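You operate a simulated robot arm through the tools that you are given. There is no shell and no other tool.

Carry out the task below with a simulated robot arm. There is one attempt and no reset: what you move stays moved.

JOB
Sponge the clay smears off the laptop and the desk.
Fine: switch the laptop off first; wet the sponge in the water dish and put it back after. What is to be rubbed or washed off counts as gone when no trace of it is left.

It is judged by the outcome, as a careful person would: the job done as asked, and still so three seconds after it is handed in. It fails if anything else is knocked over, pushed out of place, dropped, spilled or broken.

ROBOT AND FRAMES
A 6-joint arm with a fingered hand, fixed in place. Base frame: the origin is at the foot of the arm, x ahead of it, y to its left, z up; the work surface is at about z = 0.74. Readings come in m, degrees, newtons and seconds.
With the tool pointing down near the work surface it reaches from about 0.5 to 0.96 m from the base axis. Its first joint turns from -166.0 to 166.0 degrees. Payload 5 kg.
The TCP is the grasp point between the finger pads, 0.043 m short of the fingertips. In the tool frame z runs along the fingers and y along their closing line. The gripper opens to 0.144 m. The gripper's body begins 0.05 m behind the TCP. The gripper is a hand of 5 fingers: y runs from the thumb to the fingers, the wrist lies at [-0.021, -0.133, -0.233] in the tool frame, and closing takes about 1.5 s.
Orientation is told as [roll, pitch, yaw] about the base's x, y, z axes, in that order, counted from this pose: with the fingers straight down and the wrist toward the robot, the tool's x, y and z point along [0, 1, 0], [1, 0, 0] and [0, 0, -1] of the base frame.

CONTROLS
- The arm moves only by the tool step_arm. Its argument "rows" is a list of rows, each an object of numbers (a shift or turn left out is 0, a gripper value left out holds the last): "tx", "ty", "tz": the shift along the tool's x, y, z in m; "ax", "ay", "az": the turn, a rotation vector about the tool's x, y, z in rad. In form: [{"tx": .., "ty": .., "tz": .., "ax": .., "ay": .., "az": ..}, ...]. A call has 1 to 20 rows; each row is the pose to reach, as a shift and turn from the pose commanded when the call began, along the tool's axes at that moment. "gripper" is the gripper command, from -1 (shut) to 1 (fully open), values between in proportion, set as the call begins (left out, the last holds). A row lasts 0.2 s, in which the tool goes at most 0.05 m and 8.6 degrees; a call with a longer step from one row to the next is refused whole, and so is a gripper value outside its range. A pose out of reach is approached as far as the arm can. The call stops where the force on the tool passes 40 N (or 10 N more than at its start, if that is more) or the arm is blocked; 0.2 s more then pass. The fingers move at their own pace (about 0.072 m/s each) and stop on an object; they squeeze with about 28 N. The grip force told is the motor's: it shows also when the fingers shut on nothing. Time passes only in rows, and 0.2 s behind the last, so rows that repeat a pose let the fingers close. The reply holds the time, the measured pose of the TCP, the force on the tool along the base axes, the opening and the grip force, in the units named above and with some noise, with the torque about the TCP (base axes, N m) and any sound that the robot's microphone picked up.
- Cameras (640 x 400 px; columns grow to the right, rows downward): "scene" is fixed at [0.3986, -0.5001, 1.3234]; the picture's right is [0.18, 0.98, 0.00], its down [0.98, -0.18, -0.13] and it looks along [-0.13, 0.02, -0.99] (base axes); focal length 220 px, centre (320, 200). "wrist" rides on the gripper at [0.086, -0.108, -0.168] in the tool frame; the picture's right is [-0.80, 0.28, -0.53], its down [-0.54, -0.73, 0.42] and it looks along [-0.27, 0.63, 0.73] (tool axes); focal length 275 px, centre (320, 200). There is no depth. A picture from a camera that has moved, and an enlarged one, comes with that camera's place and axes in the base frame and with its lens.
- camera(camera): a new picture of that camera. No time passes.
- lift_body(by): slides the trunk up (or, below 0, down) by that many m; the arm rides with it, the base frame stays. It gives what a move gives, with no picture.
- preshape(shape): the hand has 5 fingers and takes this shape, open, in about a second: jaw (thumb against the fingers, like two jaws); tri (thumb and two fingers); tip (a fingertip pinch); poke (one finger out to press); point (the index stretched); flat (the hand flat); cup (the hand cupped); fist (a fist). The gripper value then closes the fingers along that shape, each until it touches; the sizes above hold for jaw. It gives what a move gives, with no picture.
- close_up(camera, box): a new picture of the part [left, top, right, bottom] of that camera's present view, enlarged. No time passes.
- hand_in(): hands the job in; it is judged then, once.

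Nothing tells you positions but the pictures and the camera data. Unless the task says otherwise, let go and move clear before handing in.

The tools are called after "Request:" as a command line: name --argument value ..., lists and objects as JSON in quotes. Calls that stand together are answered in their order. step_arm: Moves the arm, as the interface text tells. Its arguments: {"type":"object","properties":{"rows":{"type":"array"},"gripper":{"type":"number"}},"required":["rows"]} The other tools are called the same way: lift_body (by) slides the trunk up or down; preshape (shape) gives the hand a shape; camera (camera) takes a picture; close_up (camera, box) takes an enlarged picture of a part of a camera's view; hand_in () hands the job in.

At the start:

```text
clock: 0.0
ee_pos: [0.3342, -0.4565, 1.0278]
orientation: [0.0, -0.1, 0.0]
contact_force: [0.0, -0.9, 0.7]
wrist_torque: [0.01, 0.02, -0.02]
width: 0.1435
grasp_force: 0.0
shape: jaw
trunk travel left (down, up): [-0.475, 0.115]
```

scene: 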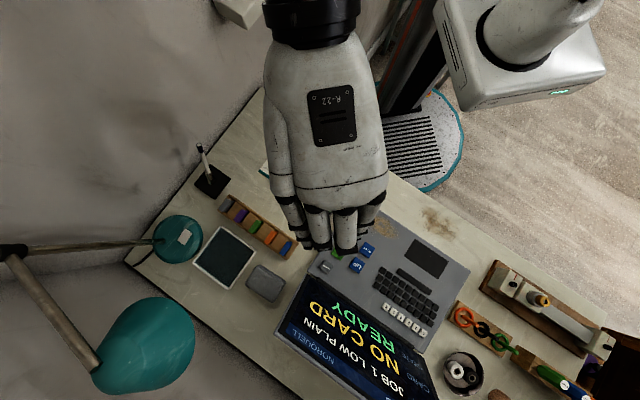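
wrist: 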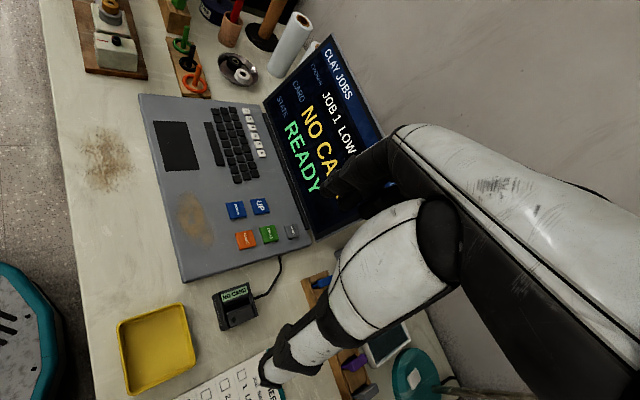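

I see a desk with a laptop (screen reads "NO CARD / READY"), a clay smear on the laptop's palm rest and another on the desk in front of it; the arm hides part of the desk. I'll take enlarged pictures to find the sponge, the water dish and the laptop's power key.

Request:
close_up --camera "wrist" --box '[130, 90, 330, 290]'

Request:
close_up --camera "scene" --box '[120, 140, 320, 300]'

Request:
close_up --camera "scene" --box '[270, 200, 470, 400]'

Request:
close_up --camera "scene" --box '[420, 250, 640, 400]'

Request:
close_up --camera "wrist" --box '[100, 240, 420, 400]'

Request:
close_up --camera "wrist" --box '[40, 0, 340, 150]'

```text
2.00 times, centred on (230, 190) of wrist
camera zoom: at [0.2246, -0.3716, 1.1962], right [0.28, -0.8, 0.53], down [-0.73, -0.54, -0.42], along [0.63, -0.27, -0.73], focal length 551 px, centre (500, 220)
```

zoom: 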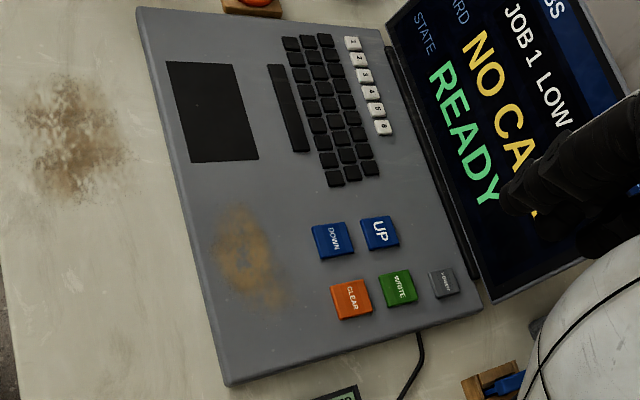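

```text
2.50 times, centred on (220, 220) of scene
camera zoom: at [0.3986, -0.5001, 1.3234], right [0.18, 0.98, 0.0], down [0.98, -0.18, -0.13], along [-0.13, 0.02, -0.99], focal length 550 px, centre (570, 150)
```

zoom: 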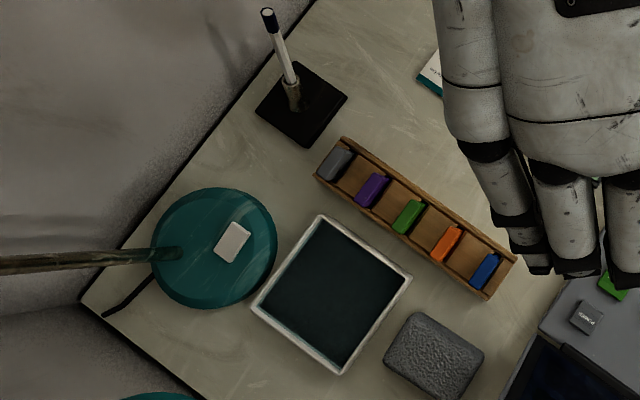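

```text
2.00 times, centred on (370, 300) of scene
camera zoom: at [0.3986, -0.5001, 1.3234], right [0.18, 0.98, 0.0], down [0.98, -0.18, -0.13], along [-0.13, 0.02, -0.99], focal length 440 px, centre (220, 0)
```

zoom: 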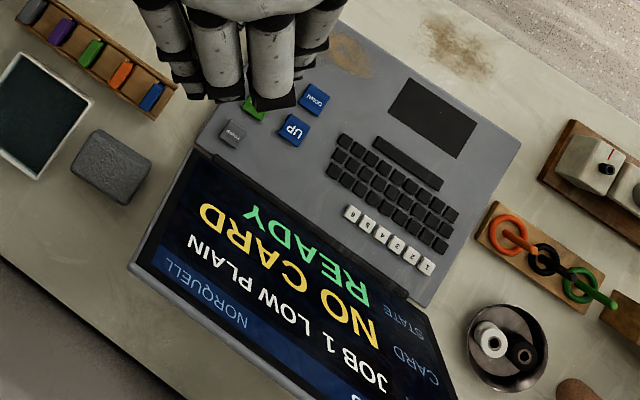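

```text
2.67 times, centred on (530, 325) of scene
camera zoom: at [0.3986, -0.5001, 1.3234], right [0.18, 0.98, 0.0], down [0.98, -0.18, -0.13], along [-0.13, 0.02, -0.99], focal length 587 px, centre (-240, -133)
```

zoom: 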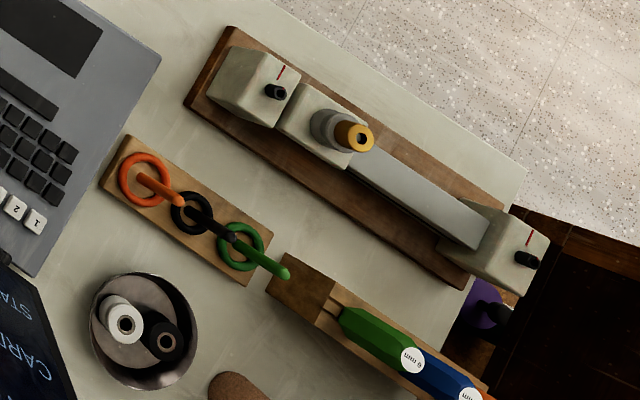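

```text
2.00 times, centred on (260, 320) of wrist
camera zoom: at [0.2246, -0.3716, 1.1962], right [0.28, -0.8, 0.53], down [-0.73, -0.54, -0.42], along [0.63, -0.27, -0.73], focal length 551 px, centre (440, -40)
```

zoom: 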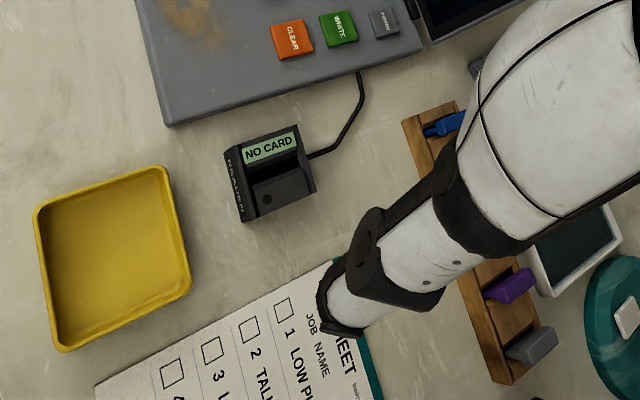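

```text
2.13 times, centred on (190, 75) of wrist
camera zoom: at [0.2246, -0.3716, 1.1962], right [0.28, -0.8, 0.53], down [-0.73, -0.54, -0.42], along [0.63, -0.27, -0.73], focal length 587 px, centre (597, 467)
```

zoom: 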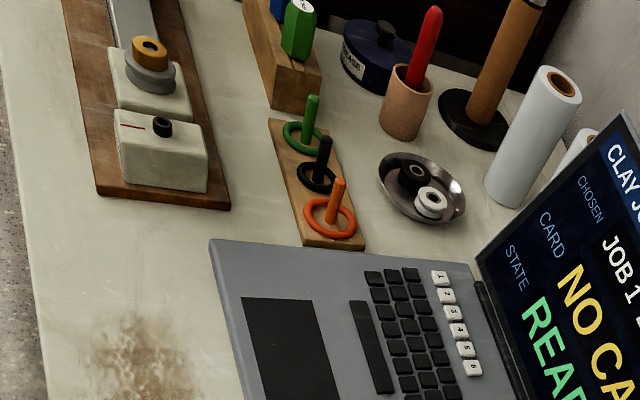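

The sponge looks to be the gray block at about (0.50, -0.655), next to the white-rimmed water dish at about (0.42, -0.75). The gray POWER key is at about (0.49, -0.50), and the smears are at about (0.42, -0.34) on the laptop and (0.44, -0.19) on the desk. I'll shape the hand for poking first and see where the fingertip lies.

Request:
preshape --shape "poke"

Request:
camera --camera "wrist"

Request:
camera --camera "scene"

```text
clock: 0.9
ee_pos: [0.3334, -0.4573, 1.0277]
orientation: [0.1, 0.0, 0.0]
contact_force: [-0.2, -0.1, -0.7]
wrist_torque: [0.02, -0.03, -0.02]
width: 0.0
grasp_force: 0.0
shape: poke
trunk travel left (down, up): [-0.475, 0.115]
```

```text
taken
camera wrist: at [0.2246, -0.3716, 1.1962], right [0.28, -0.8, 0.53], down [-0.73, -0.54, -0.42], along [0.63, -0.27, -0.73], focal length 275 px, centre (320, 200)
```

wrist: 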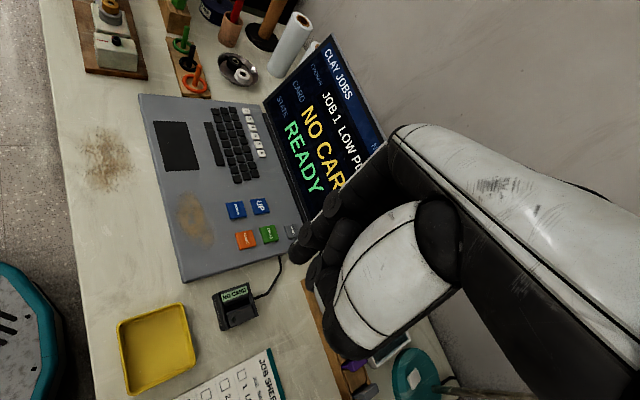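

```text
taken
```

scene: 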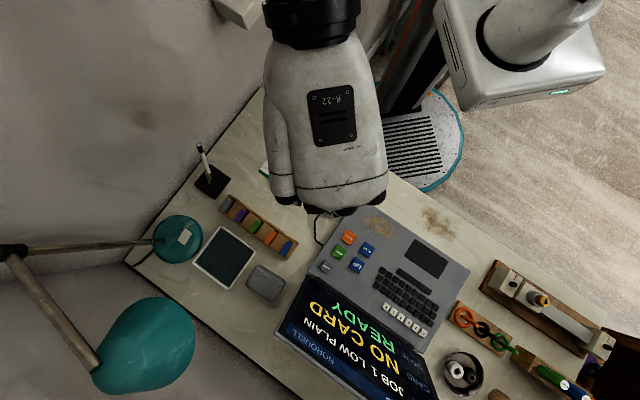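

The poke shape keeps the fingers near the palm, and I now see the whole key group. I'll zoom in to tell which finger is out and read the keys.

Request:
close_up --camera "wrist" --box '[240, 160, 440, 310]'

Request:
close_up --camera "scene" --box '[270, 180, 430, 300]'

Request:
close_up --camera "scene" --box '[180, 200, 320, 310]'

```text
2.67 times, centred on (340, 235) of wrist
camera zoom: at [0.2246, -0.3716, 1.1962], right [0.28, -0.8, 0.53], down [-0.73, -0.54, -0.42], along [0.63, -0.27, -0.73], focal length 734 px, centre (267, 107)
```

zoom: 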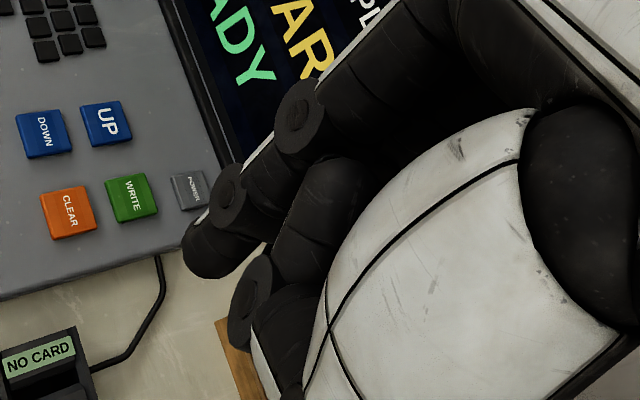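

```text
3.33 times, centred on (350, 240) of scene
camera zoom: at [0.3986, -0.5001, 1.3234], right [0.18, 0.98, 0.0], down [0.98, -0.18, -0.13], along [-0.13, 0.02, -0.99], focal length 733 px, centre (220, 67)
```

zoom: 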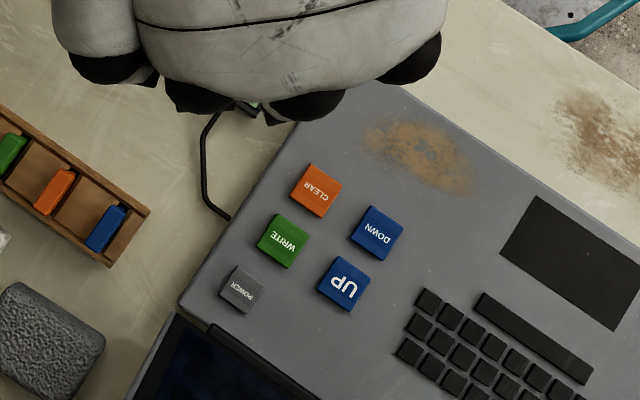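

```text
3.64 times, centred on (250, 255) of scene
camera zoom: at [0.3986, -0.5001, 1.3234], right [0.18, 0.98, 0.0], down [0.98, -0.18, -0.13], along [-0.13, 0.02, -0.99], focal length 800 px, centre (574, 0)
```

zoom: 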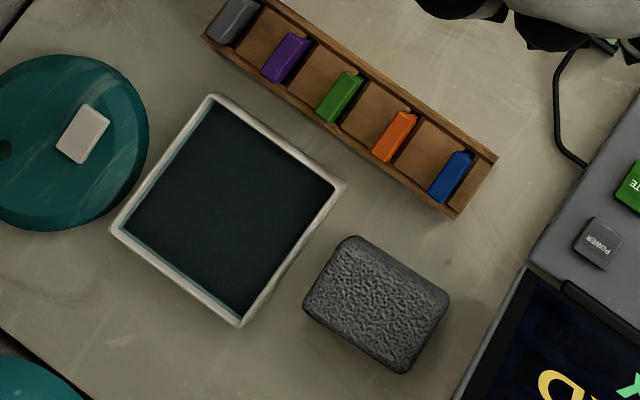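

The POWER key is the gray one at the laptop's corner nearest the sponge, and the screen leans back behind it. I'll hover the poking finger well above that key with the wrist toward the robot, then look again.

Request:
step_arm --rows '[{"tx": -0.007, "ty": 0.024, "tz": 0.0, "az": 0.13}, {"tx": -0.014, "ty": 0.048, "tz": 0.0, "az": 0.26}, {"tx": -0.021, "ty": 0.072, "tz": 0.01, "az": 0.39}, {"tx": -0.028, "ty": 0.096, "tz": 0.03, "az": 0.52}, {"tx": -0.036, "ty": 0.12, "tz": 0.05, "az": 0.65}, {"tx": -0.045, "ty": 0.145, "tz": 0.07, "az": 0.77}, {"tx": -0.045, "ty": 0.145, "tz": 0.07, "az": 0.77}]'

Request:
camera --camera "wrist"

Request:
camera --camera "scene"

```text
clock: 2.5
ee_pos: [0.4793, -0.5006, 0.9567]
orientation: [-0.1, 0.0, -44.1]
contact_force: [-1.0, 0.0, -0.4]
wrist_torque: [0.03, 0.01, -0.02]
width: 0.0
grasp_force: 0.1
shape: poke
trunk travel left (down, up): [-0.475, 0.115]
```

```text
taken
camera wrist: at [0.4612, -0.3633, 1.1239], right [-0.35, -0.77, 0.54], down [-0.9, 0.12, -0.42], along [0.26, -0.63, -0.73], focal length 275 px, centre (320, 200)
```

wrist: 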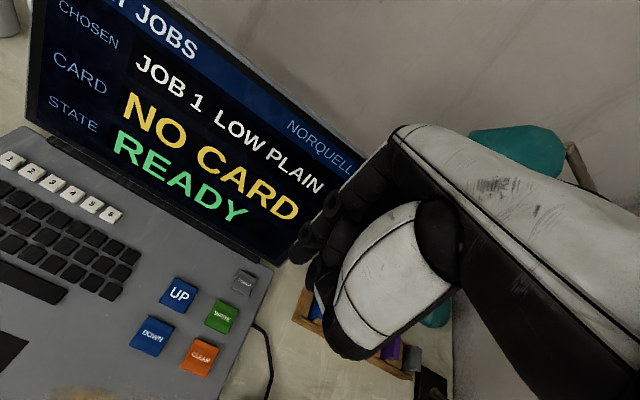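

```text
taken
```

scene: 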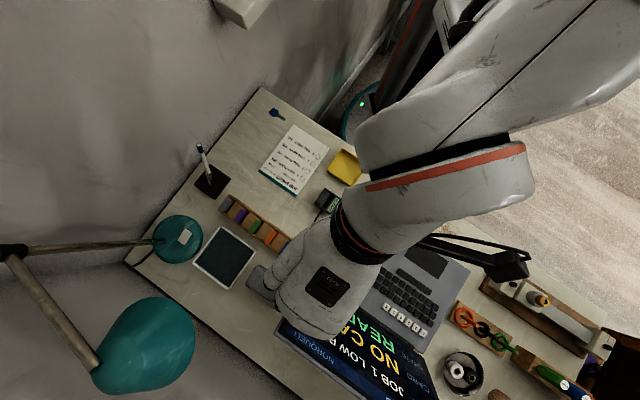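

The hand is above the corner; in the wrist view the POWER key shows at about (243, 282) with the fingertip near it. I'll zoom in to measure the fingertip.

Request:
close_up --camera "wrist" --box '[220, 170, 380, 330]'

Request:
close_up --camera "scene" --box '[240, 230, 400, 350]'

```text
2.50 times, centred on (300, 250) of wrist
camera zoom: at [0.4612, -0.3633, 1.1239], right [-0.35, -0.77, 0.54], down [-0.9, 0.12, -0.42], along [0.26, -0.63, -0.73], focal length 688 px, centre (370, 75)
```

zoom: 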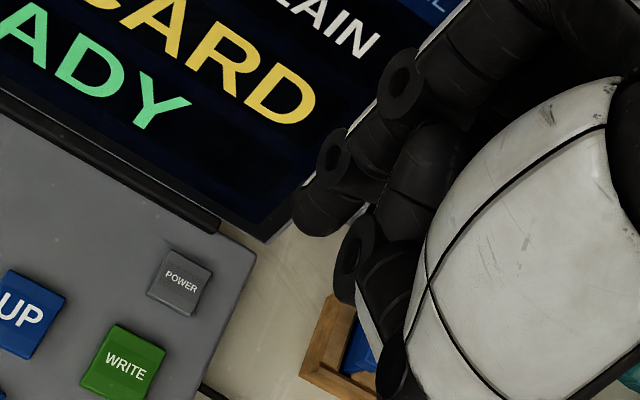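

```text
3.33 times, centred on (320, 290) of scene
camera zoom: at [0.3986, -0.5001, 1.3234], right [0.18, 0.98, 0.0], down [0.98, -0.18, -0.13], along [-0.13, 0.02, -0.99], focal length 733 px, centre (320, -100)
```

zoom: 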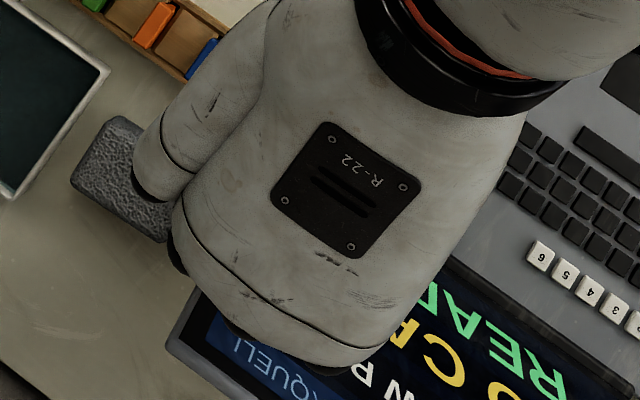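

I need to know exactly where the poking fingertip is, since the screen stands close behind the key. I'll raise the hand a little and tilt the fingers toward the horizontal, so the overhead camera can see the fingertip.

Request:
step_arm --rows '[{"tz": -0.01, "ax": -0.135}, {"tz": -0.02, "ax": -0.27}, {"tz": -0.03, "ax": -0.405}, {"tz": -0.04, "ax": -0.54}, {"tz": -0.05, "ax": -0.675}, {"tz": -0.06, "ax": -0.81}, {"tz": -0.06, "ax": -0.945}, {"tz": -0.06, "ax": -1.08}, {"tz": -0.06, "ax": -1.22}, {"tz": -0.06, "ax": -1.22}]'

Request:
camera --camera "scene"

Request:
camera --camera "wrist"

```text
clock: 4.7
ee_pos: [0.447, -0.5599, 1.1215]
orientation: [6.1, -57.6, -45.5]
contact_force: [0.3, -0.2, 0.4]
wrist_torque: [-0.01, 0.02, 0.01]
width: 0.0002
grasp_force: 0.1
shape: poke
out of reach, approached as far as the arm can: row 2, 3, 5, 6, 7, 8, 9, 10
trunk travel left (down, up): [-0.475, 0.115]
```

```text
taken
```

scene: 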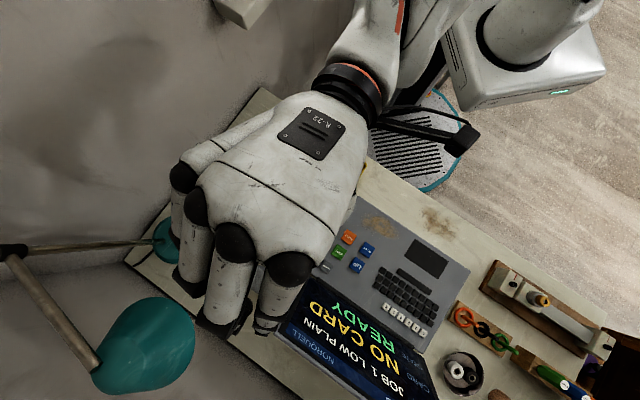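

```text
taken
camera wrist: at [0.3495, -0.3643, 1.1253], right [-0.76, -0.43, 0.48], down [-0.34, -0.36, -0.87], along [0.55, -0.83, 0.12], focal length 275 px, centre (320, 200)
```

wrist: 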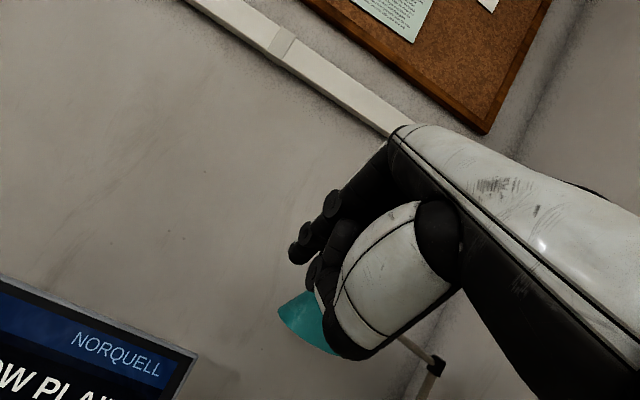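

The arm could only tilt partway, but the overhead view now shows the fingers. I'll zoom in to find the extended one.

Request:
close_up --camera "scene" --box '[150, 160, 350, 350]'

Request:
close_up --camera "wrist" --box '[260, 120, 420, 320]'

```text
2.11 times, centred on (250, 255) of scene
camera zoom: at [0.3986, -0.5001, 1.3234], right [0.18, 0.98, 0.0], down [0.98, -0.18, -0.13], along [-0.13, 0.02, -0.99], focal length 463 px, centre (467, 84)
```

zoom: 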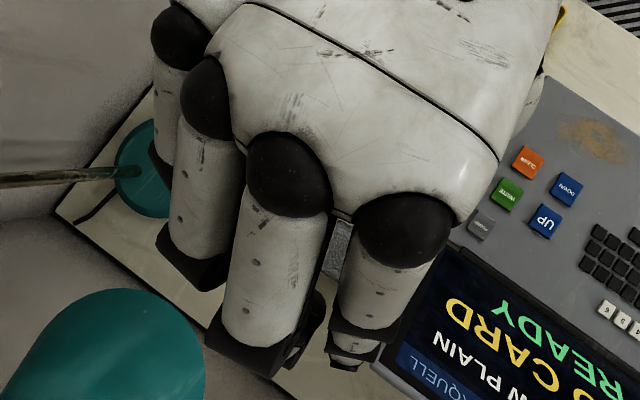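

```text
2.00 times, centred on (340, 220) of wrist
camera zoom: at [0.3495, -0.3643, 1.1253], right [-0.76, -0.43, 0.48], down [-0.34, -0.36, -0.87], along [0.55, -0.83, 0.12], focal length 551 px, centre (280, 160)
```

zoom: 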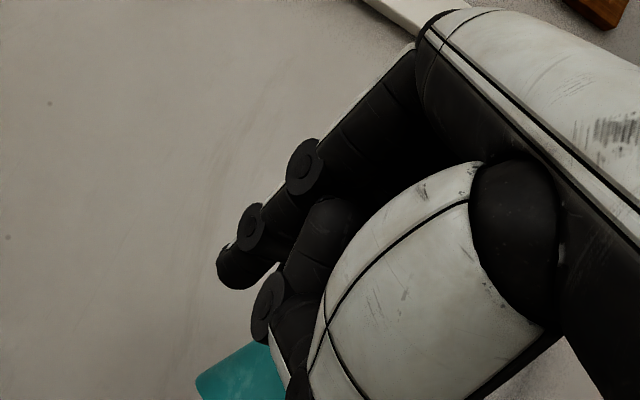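

The index finger is the one extended, and its tip lies about 4 cm below the TCP on the tool axis. The other fingers are curled on the side away from the wrist camera. I'll bring the hand back to a slight backward tilt above the key and check that it is reachable.

Request:
step_arm --rows '[{"ax": 0.14}, {"ax": 0.28}, {"ax": 0.42}, {"ax": 0.56}, {"ax": 0.7}, {"ax": 0.84}, {"ax": 0.87}, {"ax": 0.87}]'

```text
clock: 6.5
ee_pos: [0.442, -0.5671, 1.1148]
orientation: [3.3, -7.7, -41.0]
contact_force: [0.3, -0.2, 0.6]
wrist_torque: [-0.03, -0.03, -0.01]
width: 0.0
grasp_force: 0.0
shape: poke
trunk travel left (down, up): [-0.475, 0.115]
```

The hand is upright-ish again at about 1.11 m height. Now I'll shift it over the key with a small backward tilt and the curled-finger side raised, staying well above the desk.

Request:
step_arm --rows '[{"tx": 0.016, "ty": -0.0074, "tz": 0.026, "ax": -0.043, "ay": -0.04, "az": 0.01}, {"tx": 0.0325, "ty": -0.015, "tz": 0.052, "ax": -0.086, "ay": -0.08, "az": 0.02}, {"tx": 0.049, "ty": -0.022, "tz": 0.079, "ax": -0.129, "ay": -0.12, "az": 0.03}, {"tx": 0.065, "ty": -0.03, "tz": 0.105, "ax": -0.172, "ay": -0.16, "az": 0.04}, {"tx": 0.0812, "ty": -0.0372, "tz": 0.1311, "ax": -0.215, "ay": -0.197, "az": 0.052}, {"tx": 0.0812, "ty": -0.0372, "tz": 0.1311, "ax": -0.215, "ay": -0.197, "az": 0.052}]'

Request:
camera --camera "wrist"

Request:
camera --camera "scene"

```text
clock: 7.9
ee_pos: [0.4851, -0.4944, 1.0053]
orientation: [-21.0, -14.5, -27.8]
contact_force: [-0.1, -2.1, 0.4]
wrist_torque: [0.07, 0.02, 0.03]
width: 0.0
grasp_force: 0.1
shape: poke
out of reach, approached as far as the arm can: row 4, 5, 6
trunk travel left (down, up): [-0.475, 0.115]
```

```text
taken
camera wrist: at [0.4282, -0.3066, 1.0998], right [-0.19, -0.53, 0.83], down [-0.88, -0.28, -0.38], along [0.43, -0.8, -0.41], focal length 275 px, centre (320, 200)
```

wrist: 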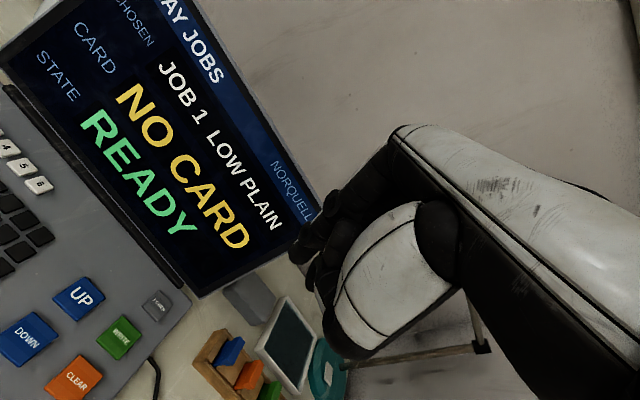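

```text
taken
```

scene: 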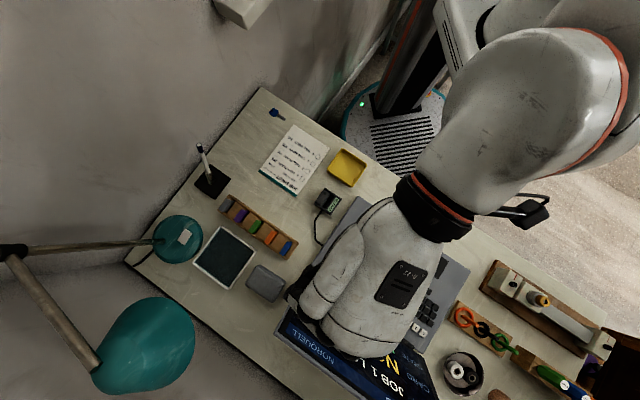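

The poke shape leaves the curled fingers almost as low as the index tip, which is risky beside the rack and the screen. I'll try the "point" shape, with the index stretched, and look at it.

Request:
preshape --shape "point"

Request:
camera --camera "wrist"

Request:
camera --camera "scene"

```text
clock: 8.8
ee_pos: [0.4851, -0.4945, 1.0054]
orientation: [-21.0, -14.5, -27.8]
contact_force: [-0.5, -0.5, 0.3]
wrist_torque: [-0.01, 0.02, 0.0]
width: 0.0002
grasp_force: 0.1
shape: point
trunk travel left (down, up): [-0.475, 0.115]
```

```text
taken
camera wrist: at [0.4282, -0.3065, 1.1004], right [-0.19, -0.53, 0.83], down [-0.88, -0.28, -0.38], along [0.43, -0.8, -0.41], focal length 275 px, centre (320, 200)
```

wrist: 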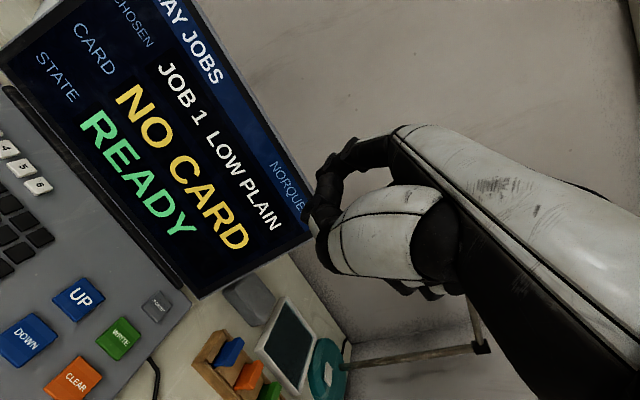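

```text
taken
```

scene: 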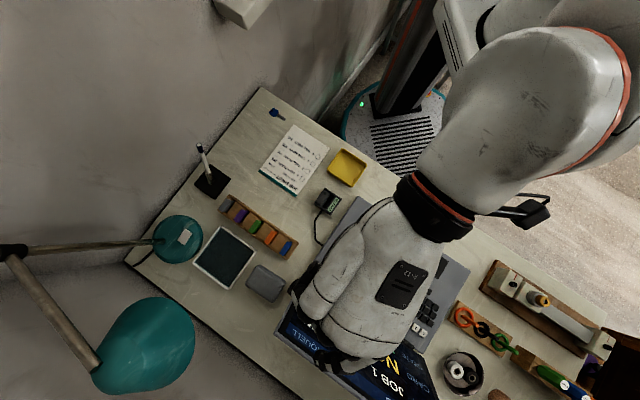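

I'll zoom in on the new hand shape from both cameras.

Request:
close_up --camera "wrist" --box '[280, 110, 440, 310]'

Request:
close_up --camera "scene" --box '[260, 240, 420, 390]'

```text
2.00 times, centred on (360, 210) of wrist
camera zoom: at [0.4282, -0.3065, 1.1004], right [-0.19, -0.53, 0.83], down [-0.88, -0.28, -0.38], along [0.43, -0.8, -0.41], focal length 551 px, centre (240, 180)
```

zoom: 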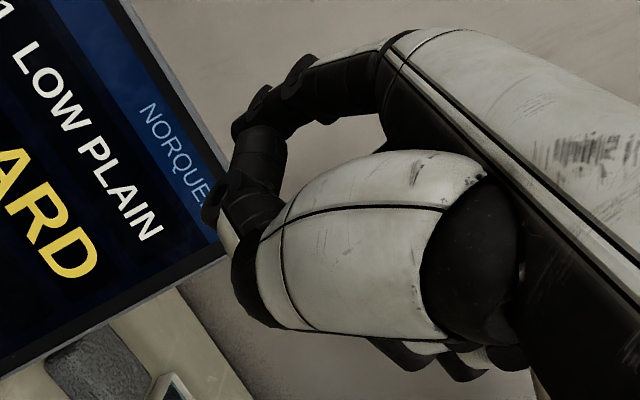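

```text
2.67 times, centred on (340, 315) of scene
camera zoom: at [0.3986, -0.5001, 1.3234], right [0.18, 0.98, 0.0], down [0.98, -0.18, -0.13], along [-0.13, 0.02, -0.99], focal length 587 px, centre (267, -107)
```

zoom: 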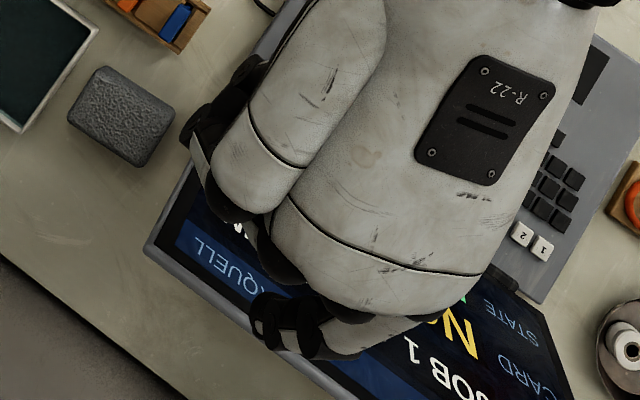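

In the point shape the index sticks out straight, about 9 cm ahead of the TCP on the finger side, well clear of the curled fingers. I'll set the hand upright again, with the fingertip hovering over the key, and check.

Request:
step_arm --rows '[{"tx": 0.0033, "ty": -0.0204, "tz": 0.0097, "ax": 0.06, "ay": 0.065, "az": 0.046}, {"tx": 0.0066, "ty": -0.0408, "tz": 0.0193, "ax": 0.12, "ay": 0.13, "az": 0.093}, {"tx": 0.01, "ty": -0.0613, "tz": 0.029, "ax": 0.18, "ay": 0.196, "az": 0.139}, {"tx": 0.0133, "ty": -0.0817, "tz": 0.0386, "ax": 0.24, "ay": 0.261, "az": 0.186}, {"tx": 0.0166, "ty": -0.1021, "tz": 0.0483, "ax": 0.3, "ay": 0.326, "az": 0.232}, {"tx": 0.0166, "ty": -0.1021, "tz": 0.0483, "ax": 0.3, "ay": 0.326, "az": 0.232}]'

Request:
camera --camera "wrist"

Request:
camera --camera "scene"

```text
clock: 10.2
ee_pos: [0.4433, -0.431, 0.9288]
orientation: [14.0, -2.2, -56.0]
contact_force: [0.5, -0.3, 0.1]
wrist_torque: [-0.03, -0.04, 0.0]
width: 0.0001
grasp_force: 0.1
shape: point
out of reach, approached as far as the arm can: row 2, 3
trunk travel left (down, up): [-0.475, 0.115]
```

```text
taken
camera wrist: at [0.4136, -0.3104, 1.1064], right [-0.6, -0.73, 0.34], down [-0.75, 0.35, -0.57], along [0.3, -0.59, -0.75], focal length 275 px, centre (320, 200)
```

wrist: 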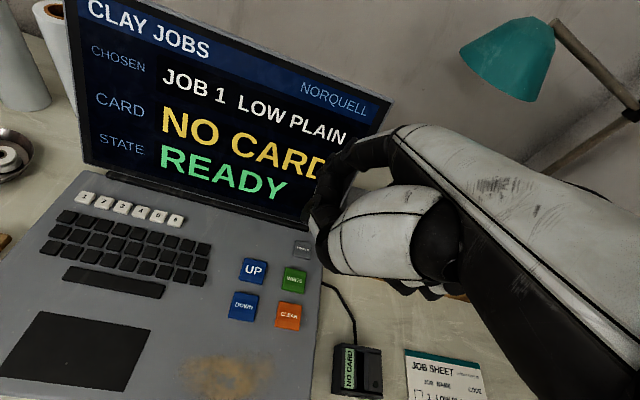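

```text
taken
```

scene: 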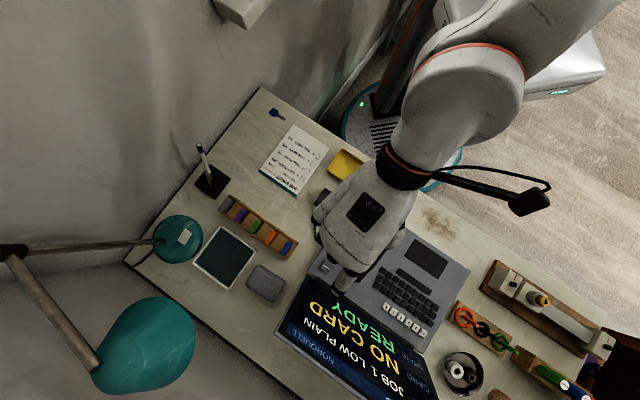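

The hand came out turned a bit more than wanted (roll 14°, yaw -56°). I'll correct it to straight down with yaw -44° and the fingertip above the key, at the same height.

Request:
step_arm --rows '[{"tx": -0.015, "ax": 0.021, "ay": -0.08, "az": -0.068}, {"tx": -0.03, "ax": 0.042, "ay": -0.16, "az": -0.136}, {"tx": -0.044, "ty": 0.001, "tz": -0.0016, "ax": 0.064, "ay": -0.24, "az": -0.205}, {"tx": -0.044, "ty": 0.001, "tz": -0.0016, "ax": 0.064, "ay": -0.24, "az": -0.205}]'

Request:
camera --camera "wrist"

Request:
camera --camera "scene"

```text
clock: 11.2
ee_pos: [0.409, -0.4539, 0.9196]
orientation: [-0.3, -0.1, -43.8]
contact_force: [0.1, -0.7, 0.6]
wrist_torque: [-0.02, 0.05, -0.03]
width: 0.0
grasp_force: 0.0
shape: point
trunk travel left (down, up): [-0.475, 0.115]
```

```text
taken
camera wrist: at [0.3896, -0.317, 1.0879], right [-0.35, -0.77, 0.54], down [-0.9, 0.11, -0.42], along [0.27, -0.63, -0.73], focal length 275 px, centre (320, 200)
```

wrist: 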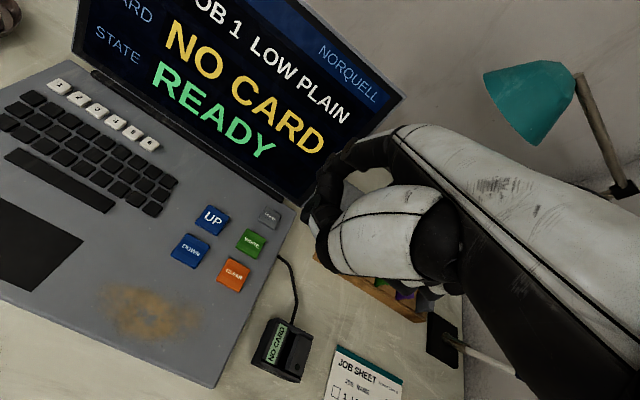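

```text
taken
```

scene: 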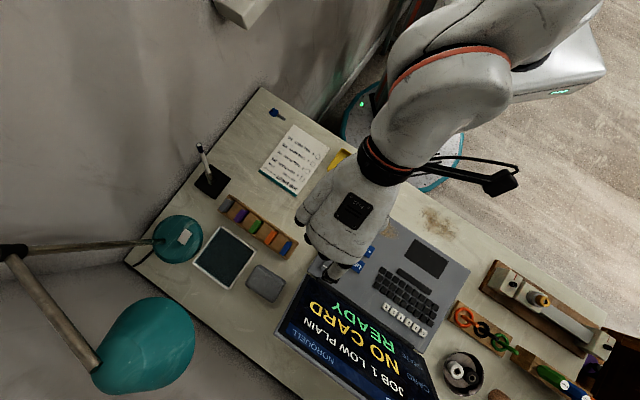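

The hand is straight down now at yaw -44°. I'll zoom in on the fingertip and the key from both cameras.

Request:
close_up --camera "wrist" --box '[240, 120, 400, 280]'

Request:
close_up --camera "scene" --box '[280, 230, 400, 310]'

```text
2.50 times, centred on (320, 200) of wrist
camera zoom: at [0.3896, -0.317, 1.0879], right [-0.35, -0.77, 0.54], down [-0.9, 0.11, -0.42], along [0.27, -0.63, -0.73], focal length 688 px, centre (320, 200)
```

zoom: 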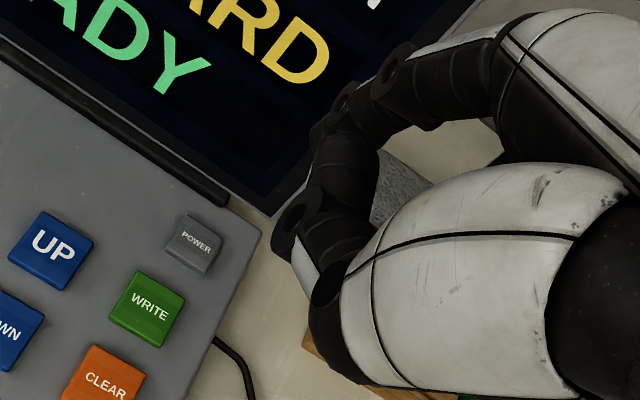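

```text
5.00 times, centred on (340, 270) of scene
camera zoom: at [0.3986, -0.5001, 1.3234], right [0.18, 0.98, 0.0], down [0.98, -0.18, -0.13], along [-0.13, 0.02, -0.99], focal length 1100 px, centre (220, -150)
```

zoom: 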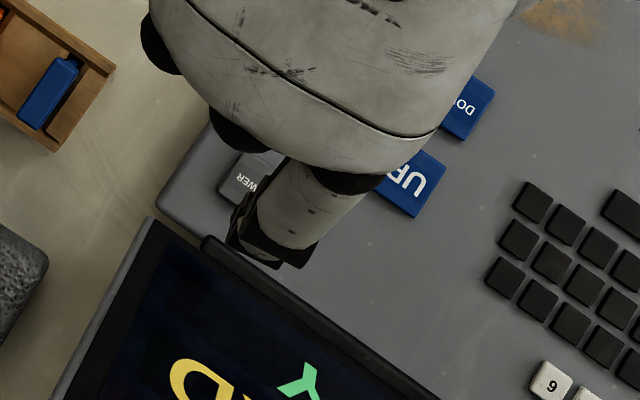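

The fingertip seems to be roughly over the POWER key, about 12 cm up. I'll tilt the hand slightly so the index stands more vertical with the thumb clear, come down to about 4 cm above the key, and check again.

Request:
step_arm --rows '[{"ty": 0.0034, "tz": 0.02, "ax": 0.07}, {"ty": 0.0067, "tz": 0.04, "ax": 0.14}, {"ty": 0.0101, "tz": 0.06, "ax": 0.21}, {"ty": 0.0101, "tz": 0.07, "ax": 0.21}, {"ty": 0.0101, "tz": 0.07, "ax": 0.21}]'

Request:
close_up --camera "wrist" --box '[200, 120, 400, 300]'

Request:
close_up --camera "scene" --box '[280, 230, 400, 310]'

```text
clock: 12.4
ee_pos: [0.4179, -0.4601, 0.8498]
orientation: [-0.1, 11.9, -43.9]
contact_force: [0.2, 1.1, 0.1]
wrist_torque: [0.0, -0.02, 0.0]
width: 0.0003
grasp_force: 0.0
shape: point
trunk travel left (down, up): [-0.475, 0.115]
```

```text
2.22 times, centred on (300, 210) of wrist
camera zoom: at [0.4255, -0.3491, 1.0371], right [-0.27, -0.84, 0.46], down [-0.95, 0.16, -0.26], along [0.15, -0.51, -0.85], focal length 612 px, centre (364, 178)
```

zoom: 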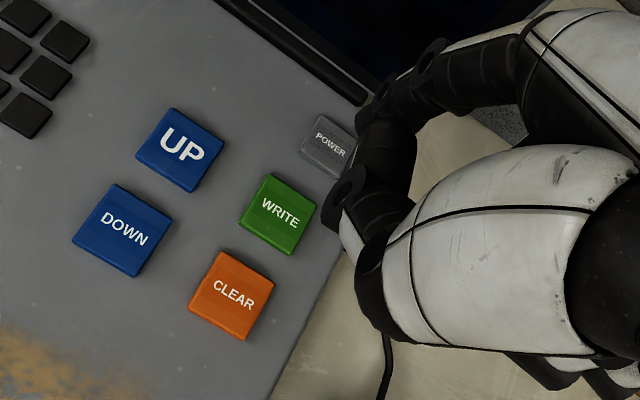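

```text
5.00 times, centred on (340, 270) of scene
camera zoom: at [0.3986, -0.5001, 1.3234], right [0.18, 0.98, 0.0], down [0.98, -0.18, -0.13], along [-0.13, 0.02, -0.99], focal length 1100 px, centre (220, -150)
```

zoom: 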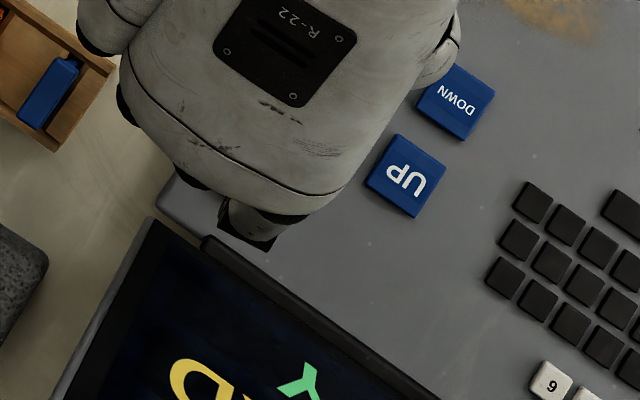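

The hand is close above the keys, and I need a sharper look at which part is the fingertip.

Request:
close_up --camera "wrist" --box '[280, 125, 360, 225]'

Request:
close_up --camera "scene" --box '[290, 250, 350, 290]'

```text
4.00 times, centred on (320, 175) of wrist
camera zoom: at [0.4255, -0.3491, 1.0371], right [-0.27, -0.84, 0.46], down [-0.95, 0.16, -0.26], along [0.15, -0.51, -0.85], focal length 1101 px, centre (320, 300)
```

zoom: 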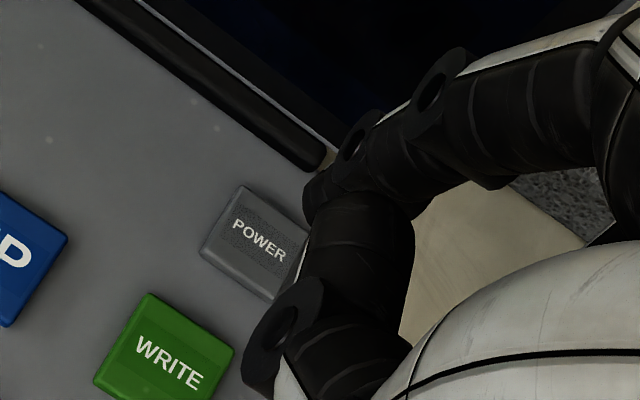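

```text
10.00 times, centred on (320, 270) of scene
camera zoom: at [0.3986, -0.5001, 1.3234], right [0.18, 0.98, 0.0], down [0.98, -0.18, -0.13], along [-0.13, 0.02, -0.99], focal length 2200 px, centre (320, -500)
```

zoom: 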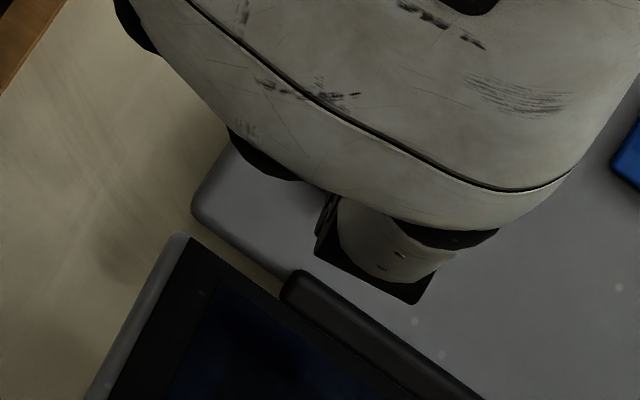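

The index tip is visible just beyond the POWER key's picture position, and the thumb lies close beside it. I'll tilt the hand a bit more so that only the index tip reaches the key, keeping it about 4 cm above.

Request:
step_arm --rows '[{"tx": -0.0009, "ty": 0.0045, "tz": -0.0086, "ax": 0.114}, {"tx": -0.0018, "ty": 0.0089, "tz": -0.0171, "ax": 0.227}, {"tx": -0.0018, "ty": 0.0089, "tz": -0.0171, "ax": 0.227}]'

Request:
close_up --camera "wrist" --box '[260, 125, 360, 225]'

Request:
camera --camera "wrist"

Request:
close_up --camera "scene" --box '[260, 210, 400, 310]'

```text
clock: 13.2
ee_pos: [0.4252, -0.4695, 0.8654]
orientation: [-0.2, 25.0, -43.9]
contact_force: [0.0, 0.4, 0.4]
wrist_torque: [0.02, 0.03, 0.0]
width: 0.0
grasp_force: 0.0
shape: point
trunk travel left (down, up): [-0.475, 0.115]
```

```text
4.00 times, centred on (310, 175) of wrist
camera zoom: at [0.4644, -0.3893, 1.063], right [-0.2, -0.91, 0.37], down [-0.98, 0.19, -0.08], along [0.0, -0.37, -0.93], focal length 1101 px, centre (360, 300)
```

zoom: 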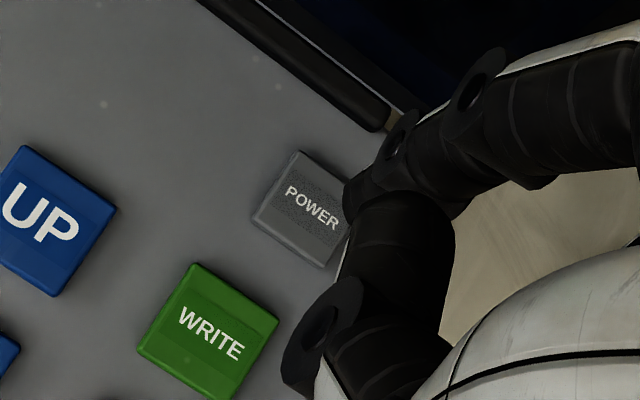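

```text
taken
camera wrist: at [0.4644, -0.3893, 1.063], right [-0.2, -0.91, 0.37], down [-0.98, 0.19, -0.08], along [0.0, -0.37, -0.93], focal length 275 px, centre (320, 200)
```

wrist: 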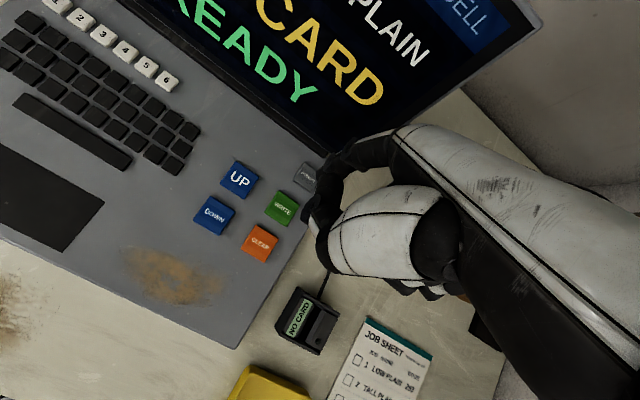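

```text
4.00 times, centred on (330, 260) of scene
camera zoom: at [0.3986, -0.5001, 1.3234], right [0.18, 0.98, 0.0], down [0.98, -0.18, -0.13], along [-0.13, 0.02, -0.99], focal length 880 px, centre (280, -40)
```

zoom: 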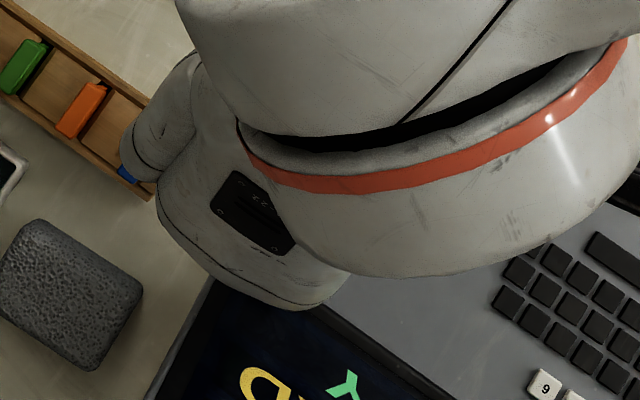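

The tip is now about 4 cm directly above the POWER key. I'll come straight down 2.5 cm and check alignment.

Request:
step_arm --rows '[{"ty": 0.0053, "tz": 0.0113, "tx": 0.0}, {"ty": 0.0106, "tz": 0.0227}, {"ty": 0.0106, "tz": 0.0227}]'

Request:
close_up --camera "wrist" --box '[260, 125, 360, 225]'

```text
clock: 14.0
ee_pos: [0.4239, -0.4714, 0.8392]
orientation: [-0.1, 24.9, -43.9]
contact_force: [0.3, -0.6, -0.2]
wrist_torque: [-0.01, 0.02, 0.0]
width: 0.0
grasp_force: 0.1
shape: point
trunk travel left (down, up): [-0.475, 0.115]
```

```text
4.00 times, centred on (310, 175) of wrist
camera zoom: at [0.4639, -0.3897, 1.0378], right [-0.2, -0.91, 0.37], down [-0.98, 0.19, -0.08], along [0.0, -0.37, -0.93], focal length 1101 px, centre (360, 300)
```

zoom: 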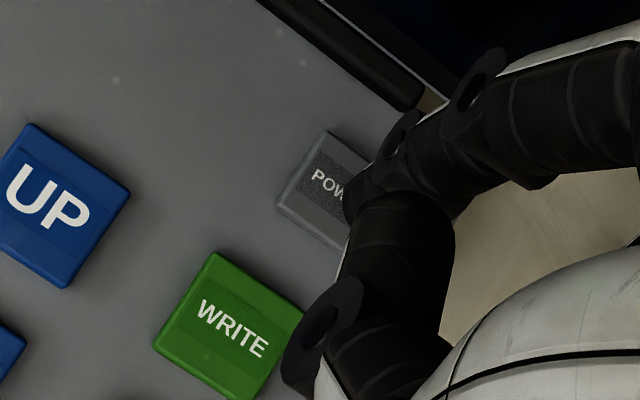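

The key is nearly under the tip in the picture. I'll press on slowly in small steps and watch the force.

Request:
step_arm --rows '[{"ty": 0.0017, "tz": 0.0036}, {"ty": 0.0034, "tz": 0.0072}, {"ty": 0.0042, "tz": 0.0091}, {"ty": 0.0042, "tz": 0.0091}]'

Request:
close_up --camera "wrist" --box '[260, 125, 360, 225]'

Request:
camera --camera "wrist"

```text
clock: 15.0
ee_pos: [0.4251, -0.4704, 0.8323]
orientation: [-0.1, 24.8, -44.0]
contact_force: [-0.1, -0.6, 13.1]
wrist_torque: [-0.57, -0.86, -0.02]
width: 0.1363
grasp_force: 0.1
shape: point
trunk travel left (down, up): [-0.475, 0.115]
heard: click
```

```text
4.00 times, centred on (310, 175) of wrist
camera zoom: at [0.4638, -0.389, 1.0296], right [-0.2, -0.91, 0.37], down [-0.98, 0.19, -0.08], along [0.0, -0.38, -0.93], focal length 1101 px, centre (360, 300)
```

zoom: 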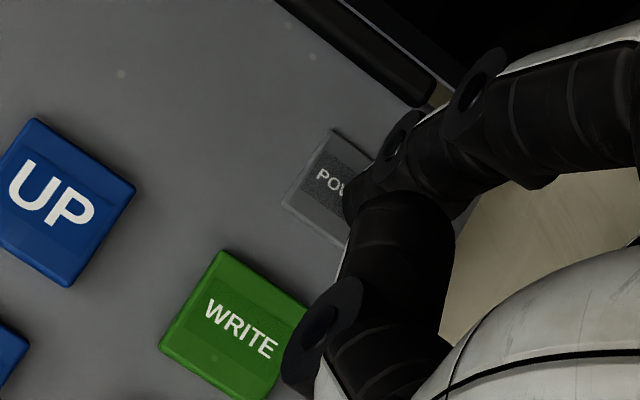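

```text
taken
camera wrist: at [0.4638, -0.389, 1.0296], right [-0.2, -0.91, 0.37], down [-0.98, 0.19, -0.08], along [0.0, -0.38, -0.93], focal length 275 px, centre (320, 200)
```

wrist: 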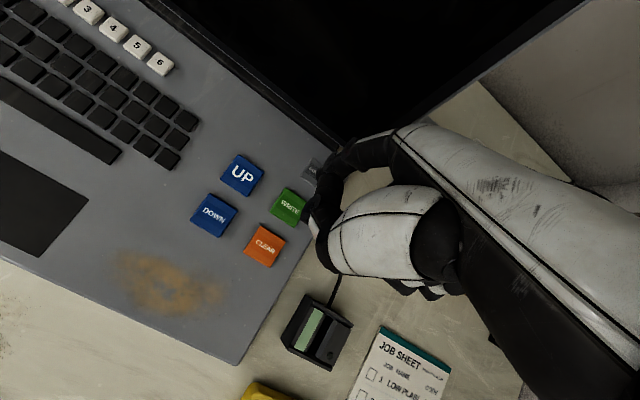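

There was a click and the screen went dark, so the laptop is off. I'll lift straight up and away, and verify.

Request:
step_arm --rows '[{"ty": -0.0127, "tz": -0.0272}, {"ty": -0.0296, "tz": -0.0634}, {"ty": -0.0465, "tz": -0.0997}, {"ty": -0.0634, "tz": -0.1359}, {"ty": -0.0634, "tz": -0.1359}]'

Request:
camera --camera "scene"

```text
clock: 16.2
ee_pos: [0.4229, -0.4727, 0.9826]
orientation: [-0.1, 25.1, -43.9]
contact_force: [-0.1, -0.6, -0.3]
wrist_torque: [0.01, 0.0, 0.01]
width: 0.0
grasp_force: 0.2
shape: point
trunk travel left (down, up): [-0.475, 0.115]
```

```text
taken
```

scene: 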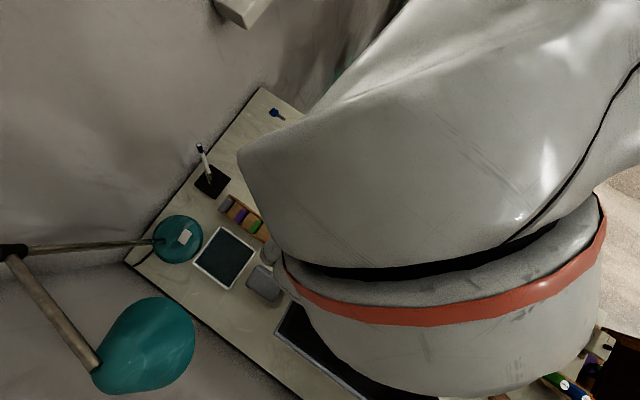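

The laptop is off. Next comes the sponge: I'll use the three-finger "tri" shape, so the hand stays narrow next to the screen and the dish, straighten it and move above the sponge at a safe height.

Request:
preshape --shape "tri"

Request:
step_arm --rows '[{"tx": -0.0, "ty": -0.01, "tz": -0.03, "ax": -0.08}, {"tx": -0.015, "ty": 0.02, "tz": -0.05, "ax": -0.16}, {"tx": -0.03, "ty": 0.05, "tz": -0.065, "ax": -0.24}, {"tx": -0.045, "ty": 0.08, "tz": -0.08, "ax": -0.32}, {"tx": -0.06, "ty": 0.108, "tz": -0.092, "ax": -0.4}, {"tx": -0.0739, "ty": 0.1327, "tz": -0.1037, "ax": -0.436}, {"tx": -0.0739, "ty": 0.1327, "tz": -0.1037, "ax": -0.436}]'

Request:
camera --camera "wrist"

Request:
camera --camera "scene"

```text
clock: 17.1
ee_pos: [0.4224, -0.4731, 0.9823]
orientation: [0.0, 25.0, -43.9]
contact_force: [-1.1, -0.7, -0.4]
wrist_torque: [-0.03, -0.01, 0.0]
width: 0.1438
grasp_force: 0.0
shape: tri
trunk travel left (down, up): [-0.475, 0.115]
```

```text
clock: 18.7
ee_pos: [0.4926, -0.6339, 1.0204]
orientation: [0.0, 0.1, -43.7]
contact_force: [1.2, 16.6, -0.4]
wrist_torque: [0.21, 0.0, 0.97]
width: 0.1408
grasp_force: 0.0
shape: tri
trunk travel left (down, up): [-0.475, 0.115]
```

```text
taken
camera wrist: at [0.474, -0.4969, 1.1882], right [-0.35, -0.77, 0.53], down [-0.9, 0.11, -0.42], along [0.27, -0.63, -0.73], focal length 275 px, centre (320, 200)
```

wrist: 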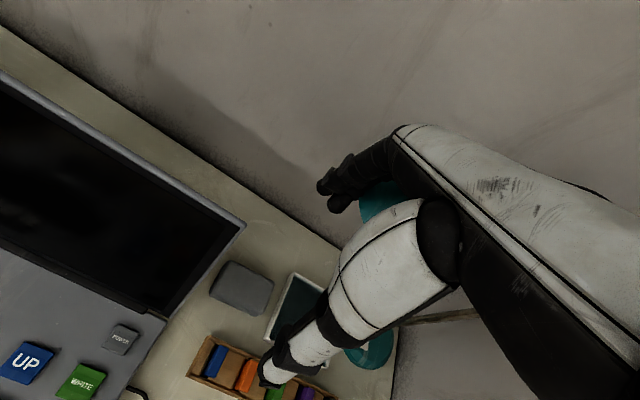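

```text
taken
```

scene: 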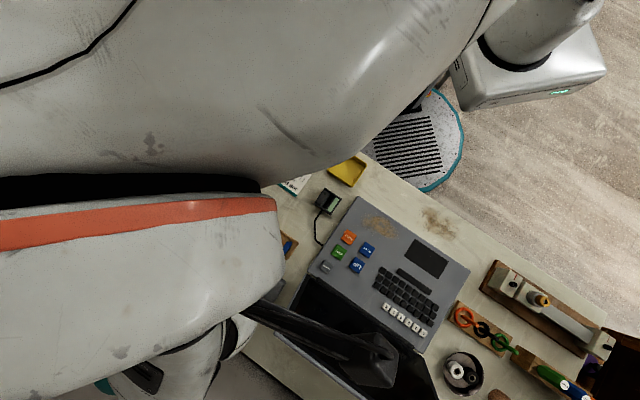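

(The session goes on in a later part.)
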